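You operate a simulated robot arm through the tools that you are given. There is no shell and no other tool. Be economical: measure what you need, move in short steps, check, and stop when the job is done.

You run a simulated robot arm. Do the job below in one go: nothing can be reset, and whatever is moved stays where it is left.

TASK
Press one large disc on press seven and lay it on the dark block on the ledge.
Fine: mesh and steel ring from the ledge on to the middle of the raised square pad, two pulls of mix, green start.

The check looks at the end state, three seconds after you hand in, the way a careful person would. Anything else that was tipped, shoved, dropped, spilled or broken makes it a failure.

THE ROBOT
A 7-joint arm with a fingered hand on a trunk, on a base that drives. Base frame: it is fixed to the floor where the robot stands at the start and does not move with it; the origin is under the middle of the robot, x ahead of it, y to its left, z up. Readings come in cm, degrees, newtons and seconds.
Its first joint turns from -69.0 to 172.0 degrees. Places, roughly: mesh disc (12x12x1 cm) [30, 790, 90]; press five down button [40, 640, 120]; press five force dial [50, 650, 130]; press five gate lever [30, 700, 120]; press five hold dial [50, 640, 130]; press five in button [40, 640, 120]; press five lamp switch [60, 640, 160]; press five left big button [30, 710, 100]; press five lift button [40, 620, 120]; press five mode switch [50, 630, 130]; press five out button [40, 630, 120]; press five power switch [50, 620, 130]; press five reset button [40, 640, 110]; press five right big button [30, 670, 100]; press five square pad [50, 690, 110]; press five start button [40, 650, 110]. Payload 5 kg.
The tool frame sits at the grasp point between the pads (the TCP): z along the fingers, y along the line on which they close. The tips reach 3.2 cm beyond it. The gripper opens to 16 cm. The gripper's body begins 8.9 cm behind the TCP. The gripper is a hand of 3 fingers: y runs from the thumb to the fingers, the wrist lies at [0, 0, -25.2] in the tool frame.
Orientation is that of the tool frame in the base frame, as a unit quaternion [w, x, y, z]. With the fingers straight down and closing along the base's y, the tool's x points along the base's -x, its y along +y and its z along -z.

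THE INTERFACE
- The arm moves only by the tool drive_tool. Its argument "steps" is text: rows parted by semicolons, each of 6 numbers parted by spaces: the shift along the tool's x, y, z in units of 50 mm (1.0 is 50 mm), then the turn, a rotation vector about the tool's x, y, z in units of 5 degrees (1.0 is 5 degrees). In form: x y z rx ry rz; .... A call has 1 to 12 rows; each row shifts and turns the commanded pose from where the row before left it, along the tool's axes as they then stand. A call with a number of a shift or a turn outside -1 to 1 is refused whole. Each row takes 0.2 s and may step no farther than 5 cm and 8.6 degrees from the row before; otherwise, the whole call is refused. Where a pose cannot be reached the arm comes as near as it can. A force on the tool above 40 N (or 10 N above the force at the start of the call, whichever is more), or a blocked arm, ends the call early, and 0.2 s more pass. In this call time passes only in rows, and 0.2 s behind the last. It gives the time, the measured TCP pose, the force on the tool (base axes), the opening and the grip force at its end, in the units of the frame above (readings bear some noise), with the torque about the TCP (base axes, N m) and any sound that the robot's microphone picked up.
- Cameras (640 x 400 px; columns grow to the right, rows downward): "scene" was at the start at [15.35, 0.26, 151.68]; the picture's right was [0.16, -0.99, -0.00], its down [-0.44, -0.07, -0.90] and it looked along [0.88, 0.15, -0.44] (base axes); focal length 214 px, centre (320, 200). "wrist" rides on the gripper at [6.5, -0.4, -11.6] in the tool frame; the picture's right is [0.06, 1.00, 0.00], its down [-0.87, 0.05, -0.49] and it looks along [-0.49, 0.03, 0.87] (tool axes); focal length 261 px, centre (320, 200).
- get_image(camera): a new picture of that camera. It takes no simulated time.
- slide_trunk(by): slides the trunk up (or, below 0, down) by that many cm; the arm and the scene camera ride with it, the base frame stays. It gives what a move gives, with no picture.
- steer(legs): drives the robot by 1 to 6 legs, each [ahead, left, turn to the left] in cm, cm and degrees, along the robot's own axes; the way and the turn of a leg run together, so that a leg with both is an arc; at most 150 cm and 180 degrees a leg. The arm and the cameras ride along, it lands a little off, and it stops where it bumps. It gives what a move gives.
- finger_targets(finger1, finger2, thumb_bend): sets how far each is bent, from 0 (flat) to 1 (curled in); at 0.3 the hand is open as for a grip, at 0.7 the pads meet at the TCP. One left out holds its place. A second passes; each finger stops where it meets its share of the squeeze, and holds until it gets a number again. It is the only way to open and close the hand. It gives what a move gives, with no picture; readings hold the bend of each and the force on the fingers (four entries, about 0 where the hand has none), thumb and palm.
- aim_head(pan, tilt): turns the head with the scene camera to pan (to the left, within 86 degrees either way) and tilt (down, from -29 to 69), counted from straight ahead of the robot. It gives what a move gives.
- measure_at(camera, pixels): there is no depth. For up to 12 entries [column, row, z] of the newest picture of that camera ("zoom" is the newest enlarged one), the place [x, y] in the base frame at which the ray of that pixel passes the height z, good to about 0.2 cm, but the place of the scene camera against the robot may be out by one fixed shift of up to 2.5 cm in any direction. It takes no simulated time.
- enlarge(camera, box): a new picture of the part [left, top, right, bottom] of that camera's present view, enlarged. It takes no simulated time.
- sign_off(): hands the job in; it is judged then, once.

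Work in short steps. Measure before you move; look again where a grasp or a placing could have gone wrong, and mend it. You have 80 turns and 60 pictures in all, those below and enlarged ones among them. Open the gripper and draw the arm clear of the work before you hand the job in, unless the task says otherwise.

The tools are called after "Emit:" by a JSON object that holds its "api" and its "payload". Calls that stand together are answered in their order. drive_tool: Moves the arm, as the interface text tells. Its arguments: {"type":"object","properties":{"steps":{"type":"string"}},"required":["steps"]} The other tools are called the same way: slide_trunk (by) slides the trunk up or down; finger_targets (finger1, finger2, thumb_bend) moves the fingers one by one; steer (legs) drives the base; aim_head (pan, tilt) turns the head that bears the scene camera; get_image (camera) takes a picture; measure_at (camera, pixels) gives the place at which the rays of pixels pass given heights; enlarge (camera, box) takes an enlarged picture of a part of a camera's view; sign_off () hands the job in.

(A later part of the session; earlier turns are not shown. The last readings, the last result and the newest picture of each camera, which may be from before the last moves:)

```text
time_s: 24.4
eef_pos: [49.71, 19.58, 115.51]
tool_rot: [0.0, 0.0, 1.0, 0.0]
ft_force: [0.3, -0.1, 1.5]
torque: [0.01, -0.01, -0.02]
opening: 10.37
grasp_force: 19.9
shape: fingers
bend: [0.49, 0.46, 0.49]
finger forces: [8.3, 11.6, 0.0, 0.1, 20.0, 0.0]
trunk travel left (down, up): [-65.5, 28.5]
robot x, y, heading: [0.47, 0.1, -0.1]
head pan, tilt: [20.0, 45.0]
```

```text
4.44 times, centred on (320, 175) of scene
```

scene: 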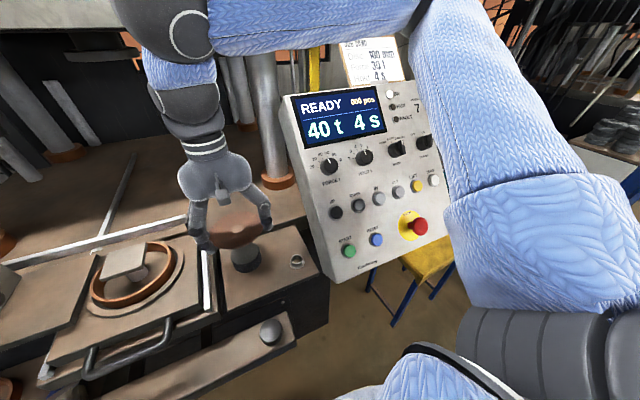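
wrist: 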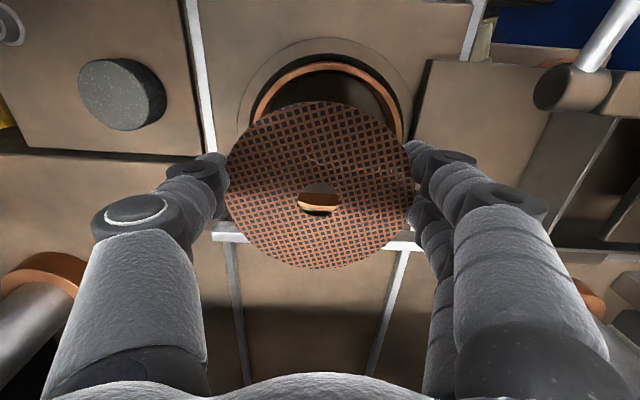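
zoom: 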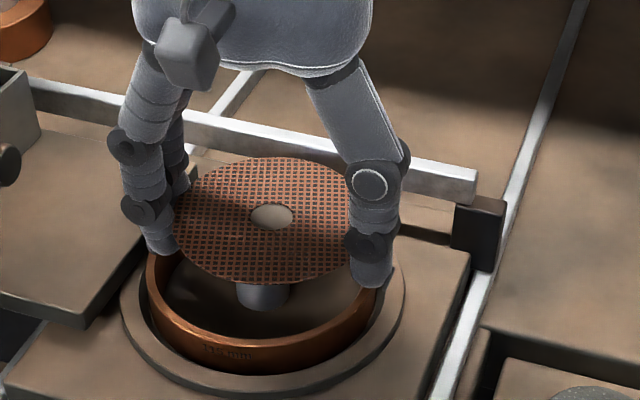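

Contact begins (1.5 N, TCP z 115.5). The hole at (272,217) seems a bit right of the stem at (263,290); I zoom closer to judge before letting go.

Emit:
{"api": "enlarge", "payload": {"camera": "scene", "box": [288, 160, 352, 212]}}

Emit:
{"api": "measure_at", "payload": {"camera": "zoom", "pixels": [[320, 200, 114.5], [320, 200, 111]]}}

```text
7.69 times, centred on (320, 186) of scene
```

zoom: 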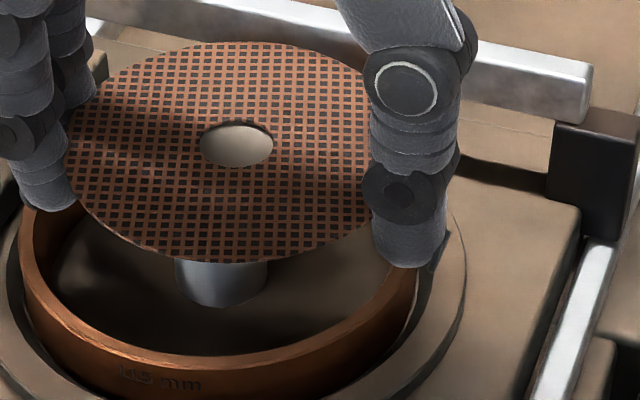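

```text
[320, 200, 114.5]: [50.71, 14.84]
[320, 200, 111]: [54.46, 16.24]
```

Emit:
{"api": "measure_at", "payload": {"camera": "zoom", "pixels": [[237, 146, 115], [237, 146, 114.5], [19, 225, 111], [417, 285, 111], [180, 357, 111], [300, 348, 111], [90, 330, 111], [40, 285, 111], [375, 320, 111], [68, 160, 114.5], [200, 263, 114.5], [220, 290, 112]]}}

```text
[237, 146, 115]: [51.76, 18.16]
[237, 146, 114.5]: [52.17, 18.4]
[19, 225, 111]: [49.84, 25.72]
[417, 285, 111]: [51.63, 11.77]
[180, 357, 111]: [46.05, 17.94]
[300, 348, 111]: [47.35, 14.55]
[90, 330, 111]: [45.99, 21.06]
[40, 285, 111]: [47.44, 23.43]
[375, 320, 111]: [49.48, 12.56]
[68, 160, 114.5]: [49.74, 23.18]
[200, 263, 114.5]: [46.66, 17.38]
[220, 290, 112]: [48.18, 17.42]
```

Different views disagree by up to ~0.7 cm on the mesh's centring. It sits safely on the pad, so I release, rise, and look from straight above (camera over x≈50, row ~53), where height does not matter.

Emit:
{"api": "finger_targets", "payload": {"finger1": 0.4, "finger2": 0.4, "thumb_bend": 0.4}}

Emit:
{"api": "drive_tool", "payload": {"steps": "0 0 -0.4 0 0 0;0 0 -0.9 0 0 0;-0.25 0 -0.9 0 0 0;-0.4 0.04 -0.9 0 0 0;-0.4 0.04 -0.9 0 0 0;-0.35 0.04 -0.9 0 0 0"}}

Emit:
{"api": "get_image", "payload": {"camera": "wrist"}}

Emit:
{"api": "enlarge", "payload": {"camera": "wrist", "box": [250, 0, 390, 88]}}

```text
time_s: 25.4
eef_pos: [49.63, 19.62, 115.49]
tool_rot: [0.0, 0.0, 1.0, 0.0]
ft_force: [-0.2, 0.0, -0.4]
torque: [0.01, -0.01, 0.01]
opening: 12.77
grasp_force: 0.1
shape: fingers
bend: [0.4, 0.4, 0.4]
finger forces: [0.0, 0.1, 0.0, 0.0, 0.1, 0.1]
trunk travel left (down, up): [-65.5, 28.5]
robot x, y, heading: [-0.03, -0.03, -0.1]
head pan, tilt: [20.0, 45.0]
```

```text
time_s: 26.8
eef_pos: [56.5, 20.41, 140.16]
tool_rot: [0.0, 0.0, 1.0, 0.0]
ft_force: [-0.6, -0.1, -0.6]
torque: [-0.01, -0.05, -0.02]
opening: 12.77
grasp_force: 0.1
shape: fingers
bend: [0.4, 0.4, 0.4]
finger forces: [0.1, 0.0, 0.1, 0.0, 0.0, 0.0]
trunk travel left (down, up): [-65.5, 28.5]
robot x, y, heading: [-0.08, 0.05, -0.2]
head pan, tilt: [20.0, 45.0]
```

```text
14 pictures are left
```

wrist: 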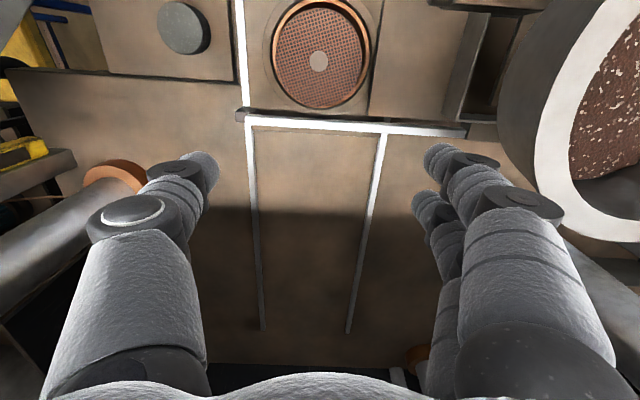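

```text
4.55 times, centred on (320, 44) of wrist
```

zoom: 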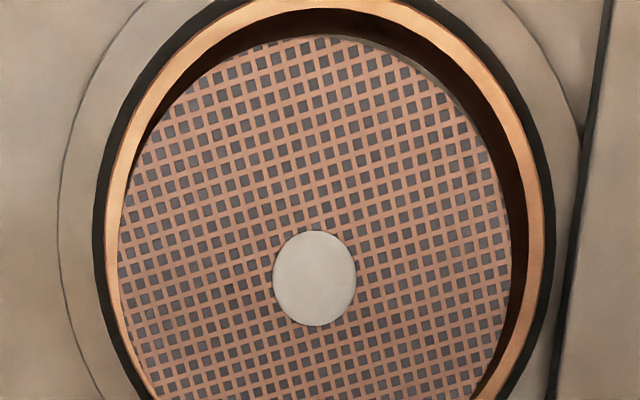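

Straight above, the mesh centre is about 13 zoom px left of the ring centre (≈0.35 cm toward -y). I measure hole, mesh rim and ring rim for x and y.

Emit:
{"api": "measure_at", "payload": {"camera": "wrist", "pixels": [[318.7, 61.1, 114.6], [320, 7.5, 114.6], [319, 108, 114.6], [275.4, 58, 114.6], [362.6, 58, 114.6], [320, 0, 111], [320, 111, 111], [272.3, 55, 111], [371, 55, 111], [183, 28, 107.3], [321, 55, 111]]}}

```text
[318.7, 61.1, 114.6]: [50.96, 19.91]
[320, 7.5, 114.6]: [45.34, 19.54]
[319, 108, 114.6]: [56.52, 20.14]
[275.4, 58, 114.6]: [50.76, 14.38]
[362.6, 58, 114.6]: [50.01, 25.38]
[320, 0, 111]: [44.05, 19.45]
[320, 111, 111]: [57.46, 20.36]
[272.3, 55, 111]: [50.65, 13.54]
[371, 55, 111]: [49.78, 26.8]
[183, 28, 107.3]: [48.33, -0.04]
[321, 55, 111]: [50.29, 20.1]
```

Mesh centre (50.93,19.9) versus ring centre (50.75,20.15): about 2.5 mm off in y, 1.5 mm in x. I retrace, regrip, shift by that much and release.

Emit:
{"api": "drive_tool", "payload": {"steps": "0.35 -0.04 0.9 0 0 0;0.4 -0.04 0.9 0 0 0;0.4 -0.04 0.9 0 0 0;0.25 0 0.9 0 0 0;0 0 0.7 0 0 0;0 0 0.3 0 0 0;0 0 0.3 0 0 0"}}

Emit:
{"api": "finger_targets", "payload": {"finger1": 0.48, "finger2": 0.45, "thumb_bend": 0.48}}

Emit:
{"api": "finger_targets", "payload": {"finger1": 0.52, "finger2": 0.52, "thumb_bend": 0.52}}

Emit:
{"api": "drive_tool", "payload": {"steps": "0 0 -0.08 0 0 0;0.03 0.05 0 0 0 0;0 0 0.08 0 0 0"}}

```text
time_s: 28.4
eef_pos: [49.81, 19.8, 115.5]
tool_rot: [-0.001, 0.0, 1.0, 0.0]
ft_force: [-0.3, 0.0, -0.2]
torque: [-0.04, 0.02, -0.01]
opening: 12.78
grasp_force: 0.2
shape: fingers
bend: [0.4, 0.4, 0.4]
finger forces: [0.0, 0.0, 0.0, 0.0, 0.0, 0.1]
trunk travel left (down, up): [-65.5, 28.5]
robot x, y, heading: [-0.1, 0.21, 0.2]
head pan, tilt: [20.0, 45.0]
```

```text
time_s: 29.4
eef_pos: [49.75, 19.73, 115.49]
tool_rot: [0.0, 0.0, 1.0, 0.001]
ft_force: [0.3, 0.9, -0.1]
torque: [0.04, 0.0, -0.01]
opening: 10.57
grasp_force: 5.2
shape: fingers
bend: [0.46, 0.43, 0.46]
finger forces: [2.4, 3.0, 0.0, 0.1, 5.5, 0.1]
trunk travel left (down, up): [-65.5, 28.5]
robot x, y, heading: [-0.18, -0.12, -0.1]
head pan, tilt: [20.0, 45.0]
```

```text
time_s: 30.4
eef_pos: [49.67, 19.73, 115.5]
tool_rot: [0.0, 0.0, 1.0, 0.0]
ft_force: [-0.3, 0.6, -0.9]
torque: [0.0, 0.01, 0.0]
opening: 10.41
grasp_force: 13.2
shape: fingers
bend: [0.48, 0.45, 0.48]
finger forces: [5.0, 8.8, 0.1, 0.1, 14.0, 0.1]
trunk travel left (down, up): [-65.5, 28.5]
robot x, y, heading: [-0.19, -0.2, 0.1]
head pan, tilt: [20.0, 45.0]
```

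```text
time_s: 31.2
eef_pos: [49.57, 19.87, 115.52]
tool_rot: [0.0, 0.0, 1.0, 0.0]
ft_force: [-0.5, 0.2, 0.2]
torque: [0.02, -0.03, -0.01]
opening: 10.4
grasp_force: 13.8
shape: fingers
bend: [0.48, 0.45, 0.48]
finger forces: [5.1, 8.7, 0.0, 0.0, 14.0, 0.1]
trunk travel left (down, up): [-65.5, 28.5]
robot x, y, heading: [-0.3, -0.14, 0.1]
head pan, tilt: [20.0, 45.0]
```

Now I release, rise and turn the hand 90° about its axis (closing along x), so it stays narrow beside the console when taking the steel ring.

Emit:
{"api": "finger_targets", "payload": {"finger1": 0.4, "finger2": 0.4, "thumb_bend": 0.4}}

Emit:
{"api": "drive_tool", "payload": {"steps": "0 0 -0.4 0 0 0;0 0 -0.8 0 0 0;0 0 -0.35 0 0 1;0 0 -0.35 0 0 1;0 0 -0.35 0 0 1;0 0 -0.35 0 0 1;0 0 -0.35 0 0 1;0 0 -0.35 0 0 1;0 0 -0.35 0 0 1;0 0 -0.35 0 0 1;0 0 -0.35 0 0 1;0 0 -0.35 0 0 1"}}

Emit:
{"api": "drive_tool", "payload": {"steps": "0 0 0 0 0 1;0 0 0 0 0 1;0 0 0 0 0 1;0 0 0 0 0 1;0 0 0 0 0 1;0 0 0 0 0 1;0 0 0 0 0 1;0 0 0 0 0 1"}}

```text
time_s: 32.2
eef_pos: [49.58, 19.91, 115.65]
tool_rot: [0.0, 0.0, 1.0, 0.001]
ft_force: [-0.2, 0.0, -0.2]
torque: [0.01, -0.02, 0.02]
opening: 12.75
grasp_force: 0.1
shape: fingers
bend: [0.4, 0.4, 0.4]
finger forces: [0.0, 0.0, 0.0, 0.0, 0.0, 0.1]
trunk travel left (down, up): [-65.5, 28.5]
robot x, y, heading: [-0.14, 0.08, -0.1]
head pan, tilt: [20.0, 45.0]
```

```text
time_s: 34.8
eef_pos: [49.34, 19.93, 139.23]
tool_rot: [-0.001, 0.423, 0.906, 0.001]
ft_force: [-0.3, -0.8, -0.1]
torque: [-0.01, -0.03, 0.01]
opening: 12.74
grasp_force: 0.1
shape: fingers
bend: [0.4, 0.4, 0.4]
finger forces: [0.1, 0.0, 0.0, 0.1, 0.0, 0.1]
trunk travel left (down, up): [-65.5, 28.5]
robot x, y, heading: [-0.02, -0.16, -0.0]
head pan, tilt: [20.0, 45.0]
```

```text
time_s: 36.6
eef_pos: [49.67, 19.81, 139.17]
tool_rot: [0.0, 0.591, 0.806, 0.0]
ft_force: [-0.1, -1.3, -0.2]
torque: [-0.01, -0.03, -0.04]
opening: 12.74
grasp_force: 0.1
shape: fingers
bend: [0.4, 0.4, 0.4]
finger forces: [0.0, 0.1, 0.1, 0.0, 0.0, 0.1]
out of reach, approached as far as the arm can: row 6, 7, 8
trunk travel left (down, up): [-65.5, 28.5]
robot x, y, heading: [0.06, -0.4, 0.2]
head pan, tilt: [20.0, 45.0]
```

At the left the wrist stops at 72°, but swinging right frees it. I move over the steel ring.

Emit:
{"api": "drive_tool", "payload": {"steps": "-0.9 -0.2 0 0 0 0;-0.9 -0.2 0 0 0 0;-0.9 -0.2 0 0 0 0;-0.9 -0.2 0.3 0 0 0;-0.9 -0.2 0.35 0 0 0;-0.9 -0.2 0.35 0 0 0;-0.9 -0.2 0.35 0 0 0;0 0 0.9 0 0 0;0 0 0.6 0 0 0"}}

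Emit:
{"api": "get_image", "payload": {"camera": "wrist"}}

```text
time_s: 38.6
eef_pos: [52.29, -12.53, 124.84]
tool_rot: [0.0, 0.591, 0.807, 0.002]
ft_force: [-0.4, 0.0, 0.1]
torque: [0.03, -0.03, -0.03]
opening: 12.77
grasp_force: 0.0
shape: fingers
bend: [0.4, 0.4, 0.4]
finger forces: [0.1, 0.0, 0.0, 0.0, 0.0, 0.1]
trunk travel left (down, up): [-65.5, 28.5]
robot x, y, heading: [0.03, -0.11, -0.0]
head pan, tilt: [20.0, 45.0]
```

```text
12 pictures are left
```

wrist: 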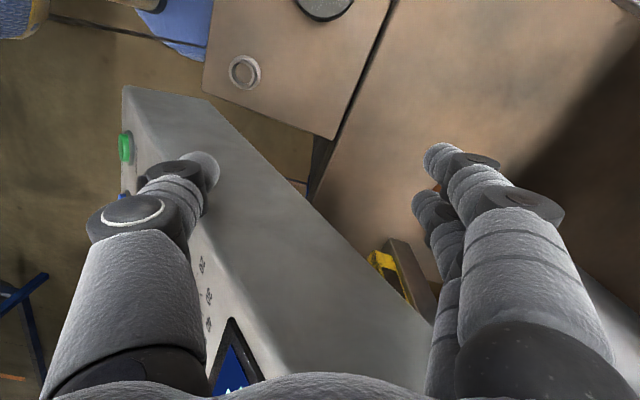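

The ring shows at (244,72), the green START button at (125,147). I measure these.

Emit:
{"api": "measure_at", "payload": {"camera": "wrist", "pixels": [[245, 72, 105], [245, 72, 104], [229, 72, 104], [261, 72, 104], [125, 147, 110], [125, 147, 114], [211, 99, 108], [211, 99, 112], [323, 5, 107.3], [280, 160, 118], [280, 160, 124]]}}

```text
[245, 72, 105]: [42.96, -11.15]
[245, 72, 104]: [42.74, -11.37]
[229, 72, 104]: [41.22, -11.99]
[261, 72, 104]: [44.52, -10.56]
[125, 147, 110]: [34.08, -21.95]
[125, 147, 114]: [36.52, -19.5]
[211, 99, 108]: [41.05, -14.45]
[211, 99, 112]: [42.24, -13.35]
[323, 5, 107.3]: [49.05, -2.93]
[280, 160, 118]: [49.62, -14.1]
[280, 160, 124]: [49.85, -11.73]
```

Ring centre ≈(42.8,-11.3); the console's side is near y≈-14.5 there, START at about (35,-21.1,111.4). I move to (43,-8) clear of the console and try to finish the turn to 90°.

Emit:
{"api": "drive_tool", "payload": {"steps": "0.48 -0.51 0 0 0 0;0.48 -0.51 0 0 0 0;0.48 -0.51 0 0 0 0;0 0 0 0 0 0.9;0 0 0 0 0 0.9;0 0 0 0 0 0.9;0 0 0 0 0 0.8"}}

Emit:
{"api": "finger_targets", "payload": {"finger1": 0.52, "finger2": 0.52, "thumb_bend": 0.52}}

```text
time_s: 40.2
eef_pos: [47.08, -9.97, 124.84]
tool_rot: [-0.001, 0.591, 0.807, 0.001]
ft_force: [0.2, -0.4, 0.8]
torque: [0.01, -0.02, 0.01]
opening: 12.77
grasp_force: 0.1
shape: fingers
bend: [0.4, 0.4, 0.4]
finger forces: [0.0, 0.0, 0.0, 0.1, 0.0, 0.1]
out of reach, approached as far as the arm can: row 2, 3, 4, 5, 6, 7
trunk travel left (down, up): [-65.5, 28.5]
robot x, y, heading: [0.2, -0.03, 0.1]
head pan, tilt: [20.0, 45.0]
```

```text
time_s: 41.2
eef_pos: [47.04, -9.91, 124.94]
tool_rot: [-0.001, 0.591, 0.807, 0.0]
ft_force: [0.0, -0.2, -0.2]
torque: [0.0, 0.02, -0.02]
opening: 8.0
grasp_force: 0.1
shape: fingers
bend: [0.52, 0.52, 0.52]
finger forces: [0.0, 0.0, 0.0, 0.0, 0.1, 0.0]
trunk travel left (down, up): [-65.5, 28.5]
robot x, y, heading: [0.47, -0.12, 0.1]
head pan, tilt: [20.0, 45.0]
```

The arm is cramped this near. I drive the base 18 cm straight back for more room; the hand, at z 125, rides back clear of the console.

Emit:
{"api": "steer", "payload": {"legs": [[-18, 0, 0]]}}

Emit:
{"api": "drive_tool", "payload": {"steps": "0 0 0 0 0 0.9;0 0 0 0 0 0.9;0 0 0 0 0 0.9;0 0 0 0 0 0.8"}}

```text
time_s: 42.7
eef_pos: [28.85, -9.93, 124.82]
tool_rot: [0.001, 0.591, 0.807, 0.0]
ft_force: [0.2, -0.4, 0.0]
torque: [0.0, -0.03, -0.02]
opening: 7.98
grasp_force: 0.0
shape: fingers
bend: [0.52, 0.52, 0.52]
finger forces: [0.1, 0.0, 0.0, 0.0, 0.0, 0.0]
trunk travel left (down, up): [-65.5, 28.5]
robot x, y, heading: [-18.23, 0.14, 0.1]
head pan, tilt: [20.0, 45.0]
```

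```text
time_s: 43.7
eef_pos: [28.98, -9.98, 124.89]
tool_rot: [0.0, 0.591, 0.807, 0.0]
ft_force: [-0.1, 1.1, 0.0]
torque: [-0.02, 0.01, 0.01]
opening: 7.98
grasp_force: 0.0
shape: fingers
bend: [0.52, 0.52, 0.52]
finger forces: [0.1, 0.0, 0.0, 0.0, 0.1, 0.0]
out of reach, approached as far as the arm can: row 1, 2, 3, 4
trunk travel left (down, up): [-65.5, 28.5]
robot x, y, heading: [-18.36, 0.22, -0.1]
head pan, tilt: [20.0, 45.0]
```

The 72° turn will do. I bring the hand over the ring and lower to about z 113.

Emit:
{"api": "drive_tool", "payload": {"steps": "-0.34 0.864 0 0 0 0;-0.34 0.864 0 0 0 0;-0.34 0.864 0 0 0 0;0 0 0.8 0 0 0;0 0 0.8 0 0 0;0 0 0.75 0 0 0"}}

Emit:
{"api": "get_image", "payload": {"camera": "wrist"}}

```text
time_s: 45.1
eef_pos: [42.72, -10.91, 112.76]
tool_rot: [0.0, 0.591, 0.807, 0.001]
ft_force: [0.2, 0.6, 0.5]
torque: [0.03, 0.02, 0.03]
opening: 7.92
grasp_force: 0.1
shape: fingers
bend: [0.52, 0.52, 0.52]
finger forces: [0.1, 0.0, 0.1, 0.1, 0.0, 0.0]
trunk travel left (down, up): [-65.5, 28.5]
robot x, y, heading: [-18.12, -0.31, -0.2]
head pan, tilt: [20.0, 45.0]
```

```text
11 pictures are left
```

wrist: 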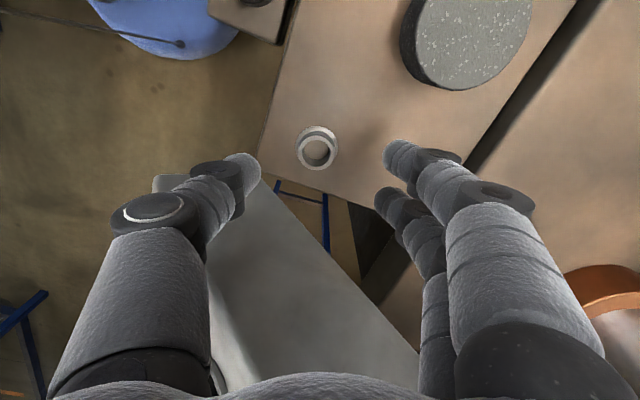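

The ring is at (317,149), nicely between the fingers. I check the console edge against the thumb's path.

Emit:
{"api": "measure_at", "payload": {"camera": "wrist", "pixels": [[262, 180, 110], [262, 180, 113], [300, 230, 114], [300, 230, 117], [160, 178, 108], [317, 149, 105], [318, 147, 103], [297, 145, 103], [338, 150, 103], [465, 45, 107.3]]}}

```text
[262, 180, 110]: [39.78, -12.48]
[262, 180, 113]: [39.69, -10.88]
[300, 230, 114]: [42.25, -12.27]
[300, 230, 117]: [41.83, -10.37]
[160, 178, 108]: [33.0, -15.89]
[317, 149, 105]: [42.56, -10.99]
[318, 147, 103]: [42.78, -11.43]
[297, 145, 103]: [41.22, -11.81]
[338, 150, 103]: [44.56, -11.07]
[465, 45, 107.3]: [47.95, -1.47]
```

Console side clears the thumb by about 1 cm. I narrow the hand to ~5.5 cm and lower in stages.

Emit:
{"api": "finger_targets", "payload": {"finger1": 0.58, "finger2": 0.58, "thumb_bend": 0.58}}

Emit:
{"api": "drive_tool", "payload": {"steps": "-0.03 0 0.5 0 0 0;0 0 0.5 0 0 0;0 0 0.25 0 0 0"}}

Emit:
{"api": "drive_tool", "payload": {"steps": "0 0 0.1 0 0 0;0 0 0.1 0 0 0"}}

Emit:
{"api": "get_image", "payload": {"camera": "wrist"}}

```text
time_s: 46.1
eef_pos: [42.61, -10.92, 112.76]
tool_rot: [0.001, 0.59, 0.807, 0.0]
ft_force: [-0.3, 0.0, 0.4]
torque: [0.01, -0.03, -0.01]
opening: 5.95
grasp_force: 0.1
shape: fingers
bend: [0.57, 0.57, 0.57]
finger forces: [0.0, 0.0, 0.0, 0.0, 0.1, 0.0]
trunk travel left (down, up): [-65.5, 28.5]
robot x, y, heading: [-18.35, 0.08, -0.1]
head pan, tilt: [20.0, 45.0]
```

```text
time_s: 46.9
eef_pos: [42.75, -10.95, 107.04]
tool_rot: [0.002, 0.59, 0.807, 0.001]
ft_force: [1.8, -3.6, 23.5]
torque: [-0.3, 0.51, 0.15]
opening: 5.99
grasp_force: 11.5
shape: fingers
bend: [0.57, 0.57, 0.58]
finger forces: [1.9, 2.3, 0.0, 0.0, 18.4, 0.1]
trunk travel left (down, up): [-65.5, 28.5]
robot x, y, heading: [-17.78, -0.0, 0.2]
head pan, tilt: [20.0, 45.0]
```

```text
time_s: 47.2
eef_pos: [42.89, -11.05, 107.02]
tool_rot: [0.002, 0.591, 0.807, 0.003]
ft_force: [-1.4, -3.2, 25.9]
torque: [-0.48, 1.11, 0.11]
opening: 6.06
grasp_force: 12.8
shape: fingers
bend: [0.57, 0.57, 0.58]
finger forces: [0.0, 0.1, 0.0, 0.0, 25.5, 0.1]
trunk travel left (down, up): [-65.5, 28.5]
robot x, y, heading: [-18.32, -0.07, 0.2]
head pan, tilt: [20.0, 45.0]
stopped in row 1: the force on the tool passed its limit at 47 N (the readings are from after the stop); the commanded pose is now the measured one
```

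```text
10 pictures are left
```

wrist: 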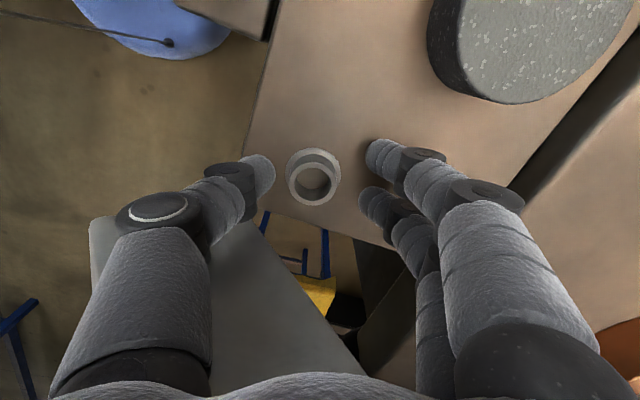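

The thumb tip met the ledge (so the ledge is ~103.8). I back up 4 mm and close on the ring gently.

Emit:
{"api": "drive_tool", "payload": {"steps": "0 0 -0.08 0 0 0"}}

Emit:
{"api": "finger_targets", "payload": {"finger1": 0.63, "finger2": 0.63, "thumb_bend": 0.63}}

Emit:
{"api": "finger_targets", "payload": {"finger1": 0.7, "finger2": 0.7, "thumb_bend": 0.7}}

```text
time_s: 47.6
eef_pos: [42.93, -10.9, 106.97]
tool_rot: [0.001, 0.59, 0.807, 0.0]
ft_force: [-0.9, 0.4, 0.1]
torque: [0.0, 0.04, -0.03]
opening: 6.02
grasp_force: 0.8
shape: fingers
bend: [0.57, 0.57, 0.57]
finger forces: [0.0, 0.0, 0.0, 0.0, 0.6, 0.0]
trunk travel left (down, up): [-65.5, 28.5]
robot x, y, heading: [-18.29, -0.17, -0.1]
head pan, tilt: [20.0, 45.0]
```

```text
time_s: 48.6
eef_pos: [43.0, -10.93, 107.14]
tool_rot: [0.002, 0.592, 0.806, 0.001]
ft_force: [0.2, 0.3, 1.0]
torque: [0.02, 0.01, -0.05]
opening: 3.67
grasp_force: 0.0
shape: fingers
bend: [0.63, 0.63, 0.63]
finger forces: [0.0, 0.0, 0.0, 0.0, 0.0, 0.1]
trunk travel left (down, up): [-65.5, 28.5]
robot x, y, heading: [-18.08, -0.2, -0.2]
head pan, tilt: [20.0, 45.0]
```

```text
time_s: 49.6
eef_pos: [42.98, -10.92, 107.14]
tool_rot: [0.001, 0.591, 0.807, 0.002]
ft_force: [0.3, -0.5, 0.4]
torque: [-0.01, 0.0, 0.04]
opening: 2.51
grasp_force: 9.1
shape: fingers
bend: [0.67, 0.65, 0.67]
finger forces: [2.8, 6.5, 0.0, 0.0, 9.3, 0.0]
trunk travel left (down, up): [-65.5, 28.5]
robot x, y, heading: [-18.3, 0.35, 0.1]
head pan, tilt: [20.0, 45.0]
```

The ring is held at 2.5 cm width. I firm up, lift, and carry it toward the pad at z ~123.

Emit:
{"api": "finger_targets", "payload": {"finger1": 0.74, "finger2": 0.72, "thumb_bend": 0.74}}

Emit:
{"api": "drive_tool", "payload": {"steps": "0 0 -0.3 0 0 0;0 0 -0.9 0 0 0;0 0 -0.9 0 0 0;0 0 -0.9 0 0 0;0.778 0.479 -0.3 0 0 0;0.778 0.479 0 0 0 0;0.778 0.479 0 0 0 0;0.778 0.479 0 0 0 0;0.778 0.479 0 0 0 0;0.778 0.479 0 0 0 0;0.778 0.479 0 0 0 0"}}

Emit:
{"api": "get_image", "payload": {"camera": "wrist"}}

```text
time_s: 50.6
eef_pos: [42.98, -10.87, 107.09]
tool_rot: [0.001, 0.591, 0.807, 0.001]
ft_force: [-0.4, -0.1, 0.2]
torque: [0.01, 0.02, 0.02]
opening: 2.31
grasp_force: 17.7
shape: fingers
bend: [0.71, 0.67, 0.68]
finger forces: [7.3, 10.2, 0.0, 0.0, 17.1, 0.0]
trunk travel left (down, up): [-65.5, 28.5]
robot x, y, heading: [-18.45, -0.05, -0.0]
head pan, tilt: [20.0, 45.0]
```

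```text
time_s: 53.0
eef_pos: [50.46, 20.07, 123.68]
tool_rot: [0.001, 0.591, 0.807, 0.001]
ft_force: [-0.2, 0.2, 0.4]
torque: [-0.03, 0.04, -0.02]
opening: 2.28
grasp_force: 17.2
shape: fingers
bend: [0.71, 0.67, 0.68]
finger forces: [7.5, 10.3, 0.0, 0.0, 16.7, 0.0]
trunk travel left (down, up): [-65.5, 28.5]
robot x, y, heading: [-18.36, -0.01, -0.1]
head pan, tilt: [20.0, 45.0]
```

```text
9 pictures are left
```

wrist: 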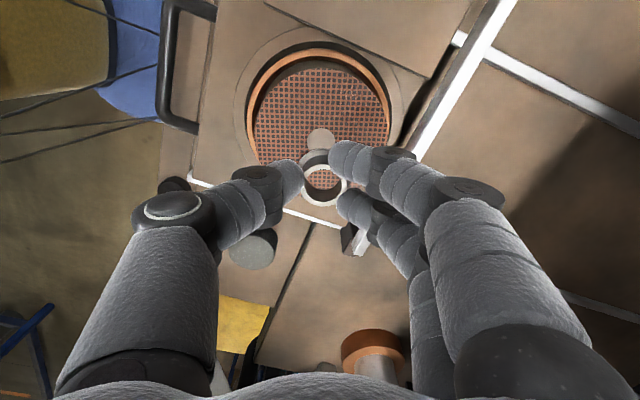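

The hole shows at (321,139) and the held ring's top at (323,184). I measure both, with the mould ring's rim as a check.

Emit:
{"api": "measure_at", "payload": {"camera": "wrist", "pixels": [[321, 139, 113.2], [321, 139, 114.5], [323, 184, 122.4], [323, 184, 121.8], [315, 158, 120.2], [245, 110, 110], [392, 110, 110], [318, 42, 110], [252, 110, 113.2], [390, 110, 113.2], [318, 59, 113.2]]}}

```text
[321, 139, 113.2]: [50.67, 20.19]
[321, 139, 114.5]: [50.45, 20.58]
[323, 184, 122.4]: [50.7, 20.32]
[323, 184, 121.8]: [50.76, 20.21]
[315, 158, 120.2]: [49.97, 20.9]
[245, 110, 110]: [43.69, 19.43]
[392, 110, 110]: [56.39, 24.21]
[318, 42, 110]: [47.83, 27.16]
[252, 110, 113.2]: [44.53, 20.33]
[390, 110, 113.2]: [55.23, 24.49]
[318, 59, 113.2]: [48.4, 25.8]
```

Ring and hole coincide within ~1 mm. I go straight down 5.5 cm, then in 2.5 mm steps until contact.

Emit:
{"api": "drive_tool", "payload": {"steps": "0 0 0.5 0 0 0;0 0 0.4 0 0 0;0 0 0.2 0 0 0"}}

Emit:
{"api": "drive_tool", "payload": {"steps": "0 0 0.05 0 0 0;0 0 0.05 0 0 0"}}

Emit:
{"api": "drive_tool", "payload": {"steps": "0 0 0.05 0 0 0"}}

```text
time_s: 53.8
eef_pos: [50.67, 20.03, 118.12]
tool_rot: [0.001, 0.591, 0.807, 0.002]
ft_force: [0.1, 0.4, 0.3]
torque: [-0.02, 0.03, 0.01]
opening: 2.28
grasp_force: 17.6
shape: fingers
bend: [0.71, 0.67, 0.68]
finger forces: [7.6, 10.2, 0.0, 0.0, 16.6, 0.0]
trunk travel left (down, up): [-65.5, 28.5]
robot x, y, heading: [-17.99, 0.29, 0.1]
head pan, tilt: [20.0, 45.0]
```

```text
time_s: 54.4
eef_pos: [50.46, 19.98, 117.75]
tool_rot: [0.001, 0.591, 0.807, 0.001]
ft_force: [0.1, 0.5, 2.2]
torque: [0.02, -0.02, 0.01]
opening: 2.27
grasp_force: 17.6
shape: fingers
bend: [0.71, 0.67, 0.68]
finger forces: [7.9, 10.7, 0.0, 0.0, 17.1, 0.0]
trunk travel left (down, up): [-65.5, 28.5]
robot x, y, heading: [-18.06, -0.1, 0.0]
head pan, tilt: [20.0, 45.0]
```

```text
time_s: 54.8
eef_pos: [50.52, 19.98, 117.58]
tool_rot: [0.001, 0.592, 0.806, 0.003]
ft_force: [0.6, 0.1, 11.9]
torque: [-0.01, -0.07, 0.02]
opening: 2.28
grasp_force: 20.8
shape: fingers
bend: [0.72, 0.68, 0.68]
finger forces: [10.1, 12.0, 0.1, 0.1, 18.7, 0.0]
trunk travel left (down, up): [-65.5, 28.5]
robot x, y, heading: [-18.33, 0.18, -0.1]
head pan, tilt: [20.0, 45.0]
```

Contact at 12 N; I ease off 1 mm, open, rise and look.

Emit:
{"api": "drive_tool", "payload": {"steps": "0 0 -0.02 0 0 0"}}

Emit:
{"api": "finger_targets", "payload": {"finger1": 0.58, "finger2": 0.58, "thumb_bend": 0.58}}

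Emit:
{"api": "drive_tool", "payload": {"steps": "0 0 -0.3 0 0 0;0 0 -0.8 0 0 0;0 0 -0.8 0 0 0;0 0 -0.8 0 0 0;0 0 -0.8 0 0 0"}}

Emit:
{"api": "get_image", "payload": {"camera": "wrist"}}

```text
time_s: 55.2
eef_pos: [50.54, 19.97, 117.64]
tool_rot: [0.0, 0.59, 0.807, 0.002]
ft_force: [0.7, 2.6, 8.5]
torque: [-0.01, -0.03, -0.02]
opening: 2.23
grasp_force: 20.0
shape: fingers
bend: [0.72, 0.68, 0.68]
finger forces: [9.4, 11.6, 0.1, 0.0, 18.8, 0.1]
trunk travel left (down, up): [-65.5, 28.5]
robot x, y, heading: [-18.1, 0.12, -0.0]
head pan, tilt: [20.0, 45.0]
```

```text
time_s: 56.2
eef_pos: [50.53, 20.02, 117.78]
tool_rot: [0.001, 0.591, 0.807, 0.002]
ft_force: [1.5, -0.4, 19.8]
torque: [-0.08, -0.06, 0.05]
opening: 5.22
grasp_force: 9.7
shape: fingers
bend: [0.58, 0.58, 0.59]
finger forces: [5.1, 5.0, 0.0, 0.0, 9.3, 0.0]
trunk travel left (down, up): [-65.5, 28.5]
robot x, y, heading: [-18.12, 0.65, -0.1]
head pan, tilt: [20.0, 45.0]
```

```text
time_s: 57.4
eef_pos: [50.33, 20.11, 135.28]
tool_rot: [0.001, 0.59, 0.807, 0.001]
ft_force: [-1.2, 0.2, 0.0]
torque: [-0.03, -0.03, 0.01]
opening: 5.86
grasp_force: 0.0
shape: fingers
bend: [0.57, 0.57, 0.57]
finger forces: [0.0, 0.1, 0.0, 0.0, 0.0, 0.0]
trunk travel left (down, up): [-65.5, 28.5]
robot x, y, heading: [-17.85, 0.01, 0.1]
head pan, tilt: [20.0, 45.0]
```

```text
8 pictures are left
```

wrist: 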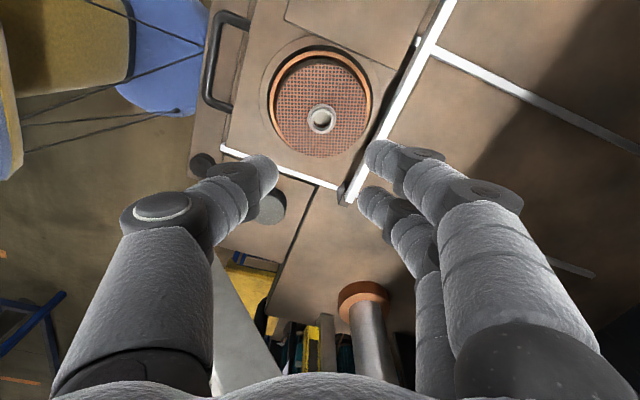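

The ring stands upright on the mesh at (321,118). I measure its centring against the mesh's rim and the spot of the lever ahead of the next move.

Emit:
{"api": "measure_at", "payload": {"camera": "wrist", "pixels": [[318, 57, 114], [322, 156, 114], [271, 108, 114], [371, 108, 114], [321, 117, 114], [322, 120, 116], [307, 118, 114], [337, 118, 114]]}}

Emit:
{"api": "aim_head", "payload": {"pan": 45, "tilt": 35}}

Emit:
{"api": "get_image", "payload": {"camera": "scene"}}

```text
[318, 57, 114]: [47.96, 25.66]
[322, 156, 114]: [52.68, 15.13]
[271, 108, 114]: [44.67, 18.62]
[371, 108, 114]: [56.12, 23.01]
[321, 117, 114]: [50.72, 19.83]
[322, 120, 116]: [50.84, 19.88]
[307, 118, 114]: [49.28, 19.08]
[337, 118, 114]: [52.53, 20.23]
```

```text
time_s: 58.3
eef_pos: [50.38, 20.1, 135.15]
tool_rot: [0.0, 0.591, 0.807, 0.002]
ft_force: [0.0, 0.1, 0.3]
torque: [0.01, 0.02, 0.02]
opening: 5.84
grasp_force: 0.1
shape: fingers
bend: [0.57, 0.57, 0.57]
finger forces: [0.0, 0.0, 0.0, 0.1, 0.0, 0.0]
trunk travel left (down, up): [-65.5, 28.5]
robot x, y, heading: [-18.11, -0.14, 0.0]
head pan, tilt: [45.0, 35.0]
```

```text
7 pictures are left
```

scene: 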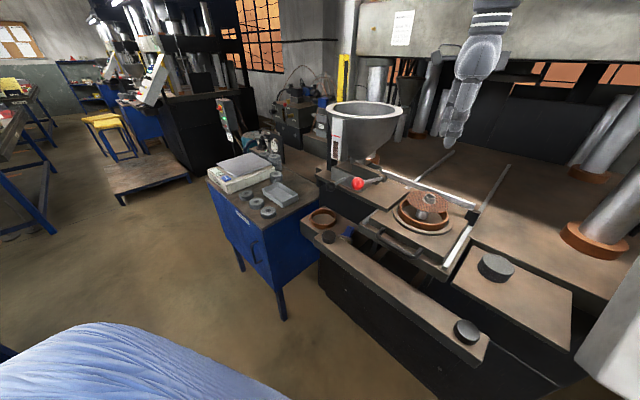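

Ring is within a few mm of the mesh middle. Next the gate lever: red ball at (358,183) in the scene. I measure its ray to cross with my earlier wrist view.

Emit:
{"api": "measure_at", "payload": {"camera": "scene", "pixels": [[358, 183, 105], [358, 183, 110], [358, 183, 115], [358, 183, 120], [382, 177, 110], [382, 177, 114], [362, 105, 130], [362, 105, 140], [428, 198, 116], [495, 265, 107]]}}

Emit:
{"api": "enlarge", "payload": {"camera": "scene", "box": [300, 90, 460, 240]}}

```text
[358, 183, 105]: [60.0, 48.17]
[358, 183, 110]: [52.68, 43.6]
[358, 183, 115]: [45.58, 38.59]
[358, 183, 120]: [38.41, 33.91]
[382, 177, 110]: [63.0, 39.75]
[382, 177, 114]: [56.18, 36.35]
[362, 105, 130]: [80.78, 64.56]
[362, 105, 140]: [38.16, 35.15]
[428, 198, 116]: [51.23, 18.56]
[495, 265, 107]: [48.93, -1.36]
```

```text
2.67 times, centred on (380, 165) of scene
```

zoom: 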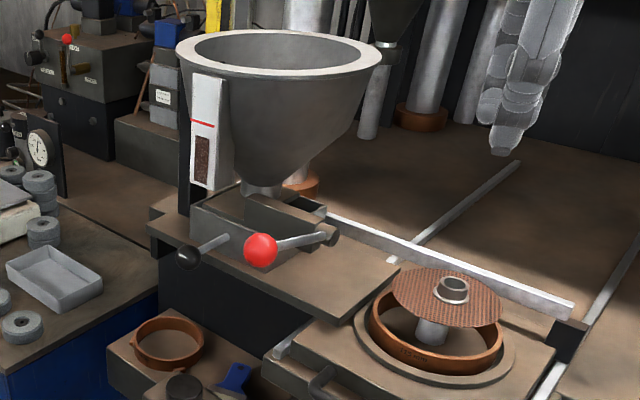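

The lever's ball works out at about (31.7,31,124) with its pivot near (44,31,120), so it swings in the vertical x–z plane. The steel ring looks ~0.6 cm off toward (+x,-y) on the mesh, so first I regrip it and set it right.

Emit:
{"api": "drive_tool", "payload": {"steps": "0 0 0.8 0 0 0;0 0 0.8 0 0 0;0 0 0.8 0 0 0;0 0 0.6 0 0 0;0 0 0.4 0 0 0"}}

Emit:
{"api": "finger_targets", "payload": {"finger1": 0.74, "finger2": 0.72, "thumb_bend": 0.74}}

Emit:
{"api": "drive_tool", "payload": {"steps": "0 0 -0.1 0 0 0;0.11 -0.027 0 0 0 0;0 0 0.1 0 0 0"}}

```text
time_s: 59.5
eef_pos: [50.74, 20.28, 118.04]
tool_rot: [0.001, 0.59, 0.808, 0.002]
ft_force: [-0.1, 0.4, 1.0]
torque: [-0.03, 0.0, 0.02]
opening: 5.88
grasp_force: 0.1
shape: fingers
bend: [0.57, 0.57, 0.57]
finger forces: [0.1, 0.0, 0.1, 0.0, 0.1, 0.0]
trunk travel left (down, up): [-65.5, 28.5]
robot x, y, heading: [-17.85, 0.06, -0.2]
head pan, tilt: [45.0, 35.0]
```

```text
time_s: 60.5
eef_pos: [50.59, 20.22, 118.2]
tool_rot: [0.001, 0.592, 0.806, 0.002]
ft_force: [-0.1, -0.7, 1.2]
torque: [0.01, 0.0, 0.01]
opening: 1.54
grasp_force: 15.1
shape: fingers
bend: [0.73, 0.66, 0.69]
finger forces: [7.5, 10.6, 0.0, 0.0, 12.8, 0.0]
trunk travel left (down, up): [-65.5, 28.5]
robot x, y, heading: [-18.31, 0.1, -0.1]
head pan, tilt: [45.0, 35.0]
```

```text
time_s: 61.3
eef_pos: [50.36, 20.57, 118.09]
tool_rot: [0.001, 0.591, 0.807, 0.002]
ft_force: [0.3, 0.1, 0.9]
torque: [0.03, 0.0, 0.01]
opening: 1.54
grasp_force: 15.6
shape: fingers
bend: [0.73, 0.66, 0.69]
finger forces: [8.3, 10.9, 0.1, 0.0, 12.6, 0.1]
trunk travel left (down, up): [-65.5, 28.5]
robot x, y, heading: [-17.78, 0.08, -0.1]
head pan, tilt: [45.0, 35.0]
```

Held and shifted; I lower nothing further, open gently and rise, then check with one enlarged scene view.

Emit:
{"api": "finger_targets", "payload": {"finger1": 0.6, "finger2": 0.58, "thumb_bend": 0.59}}

Emit:
{"api": "drive_tool", "payload": {"steps": "0 0 -0.4 0 0 0;0 0 -0.8 0 0 0;0 0 -0.8 0 0 0;0 0 -0.8 0 0 0;0 0 -0.6 0 0 0"}}

Emit:
{"api": "enlarge", "payload": {"camera": "wrist", "box": [260, 50, 380, 170]}}

```text
time_s: 62.3
eef_pos: [50.32, 20.62, 118.07]
tool_rot: [0.001, 0.592, 0.806, 0.001]
ft_force: [-1.2, 0.4, 0.0]
torque: [-0.02, 0.01, 0.01]
opening: 4.9
grasp_force: 0.1
shape: fingers
bend: [0.6, 0.57, 0.59]
finger forces: [0.0, 0.0, 0.1, 0.0, 0.0, 0.0]
trunk travel left (down, up): [-65.5, 28.5]
robot x, y, heading: [-18.23, -0.0, -0.0]
head pan, tilt: [45.0, 35.0]
```

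```text
time_s: 63.5
eef_pos: [50.15, 20.57, 135.05]
tool_rot: [0.001, 0.592, 0.806, 0.001]
ft_force: [-0.3, -0.4, -0.1]
torque: [0.01, 0.0, -0.02]
opening: 4.89
grasp_force: 0.0
shape: fingers
bend: [0.6, 0.57, 0.59]
finger forces: [0.1, 0.0, 0.1, 0.0, 0.0, 0.1]
trunk travel left (down, up): [-65.5, 28.5]
robot x, y, heading: [-18.15, 0.04, 0.1]
head pan, tilt: [45.0, 35.0]
```

```text
3.33 times, centred on (320, 110) of wrist
```

zoom: 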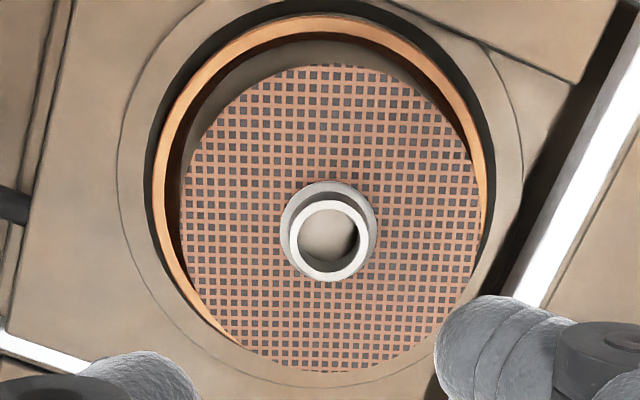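

Now the ring sits at the mesh's middle (flange centre (328,230), mesh centre about (331,225)). I close the fingers and go over the lever ball, backing out along -x first to keep off the hopper.

Emit:
{"api": "finger_targets", "payload": {"finger1": 0.7, "finger2": 0.7, "thumb_bend": 0.7}}

Emit:
{"api": "drive_tool", "payload": {"steps": "0.3 -0.94 0 0 0 0;0.3 -0.94 0 0 0 0;0.83 -0.33 0 0 0 0;0.83 -0.33 0 0 0 0;0.83 -0.33 0 0 0 0"}}

Emit:
{"api": "get_image", "payload": {"camera": "wrist"}}

```text
time_s: 64.5
eef_pos: [50.38, 20.59, 135.02]
tool_rot: [0.001, 0.591, 0.807, 0.001]
ft_force: [-1.1, -0.1, -1.4]
torque: [0.0, 0.06, 0.05]
opening: 1.3
grasp_force: 0.1
shape: fingers
bend: [0.7, 0.7, 0.7]
finger forces: [0.0, 0.0, 0.0, 0.0, 0.0, 0.0]
trunk travel left (down, up): [-65.5, 28.5]
robot x, y, heading: [-18.12, 0.4, -0.1]
head pan, tilt: [45.0, 35.0]
```

```text
time_s: 65.7
eef_pos: [31.92, 31.14, 135.08]
tool_rot: [0.003, 0.591, 0.807, 0.001]
ft_force: [-0.8, 0.9, -0.8]
torque: [-0.04, -0.03, 0.03]
opening: 1.26
grasp_force: 0.0
shape: fingers
bend: [0.7, 0.7, 0.7]
finger forces: [0.0, 0.0, 0.0, 0.0, 0.0, 0.0]
trunk travel left (down, up): [-65.5, 28.5]
robot x, y, heading: [-17.72, 0.18, -0.2]
head pan, tilt: [45.0, 35.0]
```

```text
4 pictures are left
```

wrist: 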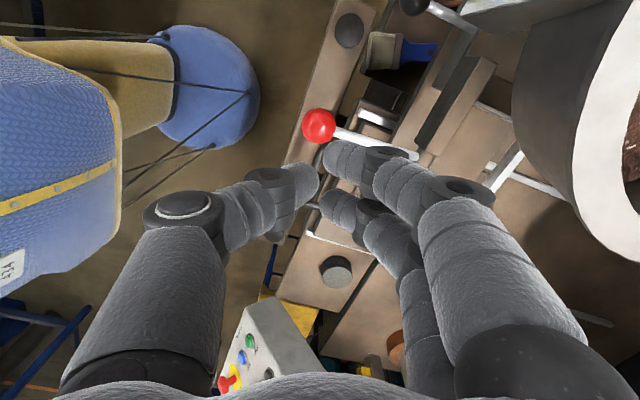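

The ball is at (319,126), its rod pointing to +x. I measure it, with START, the block and the reset buttons as seen here.

Emit:
{"api": "measure_at", "payload": {"camera": "wrist", "pixels": [[319, 126, 120], [319, 126, 122], [319, 126, 124], [302, 126, 124], [336, 126, 124], [415, 155, 120], [250, 341, 111.4]]}}

```text
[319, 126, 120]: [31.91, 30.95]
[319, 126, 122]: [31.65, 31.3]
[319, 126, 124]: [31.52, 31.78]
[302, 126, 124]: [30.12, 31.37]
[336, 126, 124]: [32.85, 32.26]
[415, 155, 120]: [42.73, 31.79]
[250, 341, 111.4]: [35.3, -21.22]
```

The ball is at about (31.6,31.4,123), right under the tips. I press down onto it and watch the force and sounds.

Emit:
{"api": "drive_tool", "payload": {"steps": "0 0.0 0.6 0 0 0;0 0 0.5 0 0 0;0 0 0.3 0 0 0;0 0 0.3 0 0 0"}}

Emit:
{"api": "drive_tool", "payload": {"steps": "0 0 0.4 0 0 0;0 0 0.4 0 0 0"}}

```text
time_s: 66.7
eef_pos: [34.74, 30.76, 129.61]
tool_rot: [0.002, 0.589, 0.808, -0.001]
ft_force: [-0.3, -0.2, 0.0]
torque: [0.0, 0.0, -0.01]
opening: 1.24
grasp_force: 0.0
shape: fingers
bend: [0.7, 0.7, 0.7]
finger forces: [0.0, 0.0, 0.0, 0.0, 0.0, 0.1]
out of reach, approached as far as the arm can: row 1, 2, 3, 4
trunk travel left (down, up): [-65.5, 28.5]
robot x, y, heading: [-18.16, -0.16, -0.0]
head pan, tilt: [45.0, 35.0]
```

```text
time_s: 67.3
eef_pos: [36.18, 30.8, 126.99]
tool_rot: [0.0, 0.589, 0.808, 0.0]
ft_force: [0.1, 0.3, -0.6]
torque: [0.01, 0.01, 0.04]
opening: 1.25
grasp_force: 0.0
shape: fingers
bend: [0.7, 0.7, 0.7]
finger forces: [0.0, 0.0, 0.0, 0.0, 0.1, 0.0]
out of reach, approached as far as the arm can: row 1, 2
trunk travel left (down, up): [-65.5, 28.5]
robot x, y, heading: [-18.35, 0.25, 0.1]
head pan, tilt: [45.0, 35.0]
```

The wrist configuration is cramped here and the hand drifted to x 36. I rise, back the base 15 cm more, and come again from farther out.

Emit:
{"api": "drive_tool", "payload": {"steps": "0 0 -0.8 0 0 0;0 0 -0.8 0 0 0"}}

Emit:
{"api": "steer", "payload": {"legs": [[-15, 0, 0]]}}

```text
time_s: 67.9
eef_pos: [35.84, 30.66, 134.93]
tool_rot: [0.001, 0.591, 0.807, 0.001]
ft_force: [-0.9, 0.1, 0.4]
torque: [0.0, -0.03, 0.02]
opening: 1.25
grasp_force: 0.1
shape: fingers
bend: [0.7, 0.7, 0.7]
finger forces: [0.1, 0.0, 0.0, 0.0, 0.1, 0.0]
trunk travel left (down, up): [-65.5, 28.5]
robot x, y, heading: [-17.99, 0.01, -0.1]
head pan, tilt: [45.0, 35.0]
```

```text
time_s: 69.3
eef_pos: [20.83, 30.56, 135.07]
tool_rot: [0.002, 0.591, 0.807, 0.002]
ft_force: [0.1, 0.4, -0.1]
torque: [0.03, -0.04, 0.01]
opening: 1.25
grasp_force: 0.0
shape: fingers
bend: [0.7, 0.7, 0.7]
finger forces: [0.1, 0.0, 0.1, 0.0, 0.0, 0.0]
trunk travel left (down, up): [-65.5, 28.5]
robot x, y, heading: [-33.01, -0.17, -0.1]
head pan, tilt: [45.0, 35.0]
```

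Emit:
{"api": "drive_tool", "payload": {"steps": "-0.172 0.7 0 0 0 0;-0.172 0.7 0 0 0 0;-0.172 0.7 0 0 0 0;0 0 0.6 0 0 0;0 0 0.5 0 0 0"}}

Emit:
{"api": "drive_tool", "payload": {"steps": "0 0 0.3 0 0 0;0 0 0.3 0 0 0"}}

```text
time_s: 70.5
eef_pos: [32.04, 31.26, 129.58]
tool_rot: [0.001, 0.592, 0.806, 0.002]
ft_force: [0.0, 0.4, -0.1]
torque: [0.01, 0.04, -0.01]
opening: 1.24
grasp_force: 0.1
shape: fingers
bend: [0.7, 0.7, 0.7]
finger forces: [0.0, 0.1, 0.1, 0.0, 0.0, 0.0]
trunk travel left (down, up): [-65.5, 28.5]
robot x, y, heading: [-33.15, -0.19, -0.0]
head pan, tilt: [45.0, 35.0]
```

```text
time_s: 71.1
eef_pos: [31.91, 31.21, 126.51]
tool_rot: [0.001, 0.592, 0.806, 0.002]
ft_force: [-0.7, -0.2, 0.9]
torque: [0.0, 0.05, 0.02]
opening: 1.29
grasp_force: 0.5
shape: fingers
bend: [0.7, 0.7, 0.7]
finger forces: [0.1, 0.1, 0.1, 0.0, 1.0, 0.1]
trunk travel left (down, up): [-65.5, 28.5]
robot x, y, heading: [-32.84, -0.21, -0.1]
head pan, tilt: [45.0, 35.0]
```

The position holds now and the thumb just touched the ball (1 N) at TCP z 126.5. I press on in steps.

Emit:
{"api": "drive_tool", "payload": {"steps": "0 0 0.3 0 0 0;0 0 0.3 0 0 0;0 0 0.3 0 0 0"}}

Emit:
{"api": "drive_tool", "payload": {"steps": "0 0 0.3 0 0 0;0 0 0.3 0 0 0;0 0 0.3 0 0 0"}}

```text
time_s: 71.9
eef_pos: [31.91, 31.34, 121.85]
tool_rot: [0.0, 0.591, 0.807, 0.001]
ft_force: [-2.5, -2.4, 1.8]
torque: [-0.09, 0.11, 0.04]
opening: 1.49
grasp_force: 1.7
shape: fingers
bend: [0.7, 0.7, 0.69]
finger forces: [0.1, 0.1, 0.0, 0.0, 3.5, 0.0]
trunk travel left (down, up): [-65.5, 28.5]
robot x, y, heading: [-32.88, 0.16, -0.2]
head pan, tilt: [45.0, 35.0]
```

```text
time_s: 72.8
eef_pos: [32.13, 31.38, 118.09]
tool_rot: [0.001, 0.592, 0.806, 0.007]
ft_force: [7.1, 2.8, 19.6]
torque: [0.21, -0.43, 0.01]
opening: 1.66
grasp_force: 11.9
shape: fingers
bend: [0.7, 0.71, 0.7]
finger forces: [14.4, 9.6, 0.1, 0.0, 0.1, 0.1]
trunk travel left (down, up): [-65.5, 28.5]
robot x, y, heading: [-32.83, -0.14, 0.4]
head pan, tilt: [45.0, 35.0]
stopped in row 3: the force on the tool passed its limit at 42 N (the readings are from after the stop); the commanded pose is now the measured one
```

It went down ~8 cm with little force and then stopped hard at z 118. I need to see whether the ball moved with the hand.

Emit:
{"api": "enlarge", "payload": {"camera": "scene", "box": [250, 90, 490, 250]}}

```text
2.50 times, centred on (370, 170) of scene
```

zoom: 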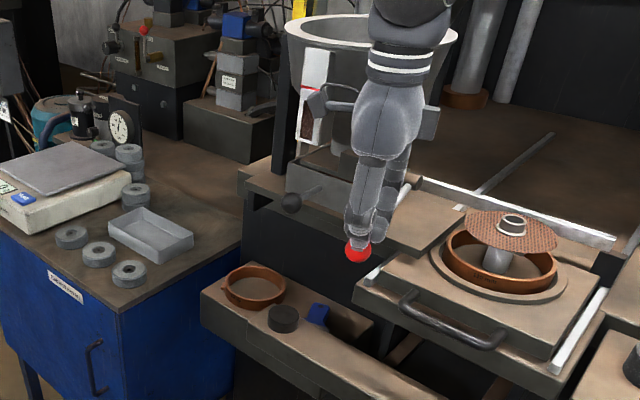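

The ball is under the fingers at the bottom of its travel, so that was a full pull to the stop. I rise to z 128 and come down again to learn whether it springs back.

Emit:
{"api": "drive_tool", "payload": {"steps": "0 0 -0.5 0 0 0;0 0 -0.5 0 0 0;0 0 -0.5 0 0 0;0 0 -0.5 0 0 0;0 0 0 0 0 0;0 0 0 0 0 0;0 0 0 0 0 0"}}

Emit:
{"api": "drive_tool", "payload": {"steps": "0.01 0 0.3 0 0 0;0 0 0.2 0 0 0"}}

```text
time_s: 74.4
eef_pos: [32.0, 31.24, 127.97]
tool_rot: [0.0, 0.592, 0.806, 0.005]
ft_force: [0.0, 0.2, -0.1]
torque: [0.01, -0.01, -0.01]
opening: 1.25
grasp_force: 0.0
shape: fingers
bend: [0.7, 0.7, 0.7]
finger forces: [0.0, 0.0, 0.0, 0.1, 0.1, 0.0]
trunk travel left (down, up): [-65.5, 28.5]
robot x, y, heading: [-33.19, -0.01, 0.0]
head pan, tilt: [45.0, 35.0]
```

```text
time_s: 75.0
eef_pos: [31.81, 31.33, 125.42]
tool_rot: [0.0, 0.592, 0.806, 0.004]
ft_force: [-2.0, -0.2, 2.2]
torque: [-0.03, 0.14, 0.0]
opening: 1.49
grasp_force: 0.9
shape: fingers
bend: [0.7, 0.7, 0.69]
finger forces: [0.0, 0.2, 0.0, 0.0, 3.2, 0.1]
trunk travel left (down, up): [-65.5, 28.5]
robot x, y, heading: [-33.18, -0.27, 0.1]
head pan, tilt: [45.0, 35.0]
```

It contacts again at z 125.4 with the same 3 N, so the lever sprang back. Second pull to the stop.

Emit:
{"api": "drive_tool", "payload": {"steps": "0 0 0.3 0 0 0;0 0 0.3 0 0 0;0 0 0.3 0 0 0;0 0 0.3 0 0 0;0 0 0.25 0 0 0"}}

Emit:
{"api": "drive_tool", "payload": {"steps": "0 0 -0.5 0 0 0;0 0 -0.5 0 0 0;0 0 -0.7 0 0 0;0 0 -0.9 0 0 0;0 0 -0.9 0 0 0"}}

Emit:
{"api": "enlarge", "payload": {"camera": "scene", "box": [300, 90, 460, 240]}}

```text
time_s: 76.2
eef_pos: [32.0, 31.45, 118.22]
tool_rot: [0.001, 0.591, 0.806, 0.006]
ft_force: [5.6, 0.6, 5.7]
torque: [0.08, -0.25, -0.01]
opening: 1.59
grasp_force: 4.8
shape: fingers
bend: [0.68, 0.7, 0.7]
finger forces: [5.1, 4.1, 0.0, 0.1, 0.0, 0.0]
trunk travel left (down, up): [-65.5, 28.5]
robot x, y, heading: [-33.3, -0.29, -0.2]
head pan, tilt: [45.0, 35.0]
```

```text
time_s: 77.4
eef_pos: [31.67, 31.65, 135.62]
tool_rot: [0.002, 0.591, 0.807, 0.005]
ft_force: [-0.1, -1.0, 0.2]
torque: [-0.03, -0.09, -0.03]
opening: 1.28
grasp_force: 0.0
shape: fingers
bend: [0.7, 0.7, 0.7]
finger forces: [0.1, 0.0, 0.0, 0.0, 0.0, 0.1]
trunk travel left (down, up): [-65.5, 28.5]
robot x, y, heading: [-33.3, 0.05, 0.0]
head pan, tilt: [45.0, 35.0]
```

```text
2.67 times, centred on (380, 165) of scene
```

zoom: 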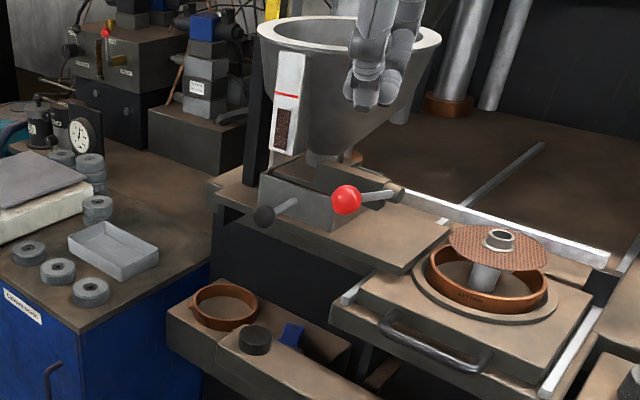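

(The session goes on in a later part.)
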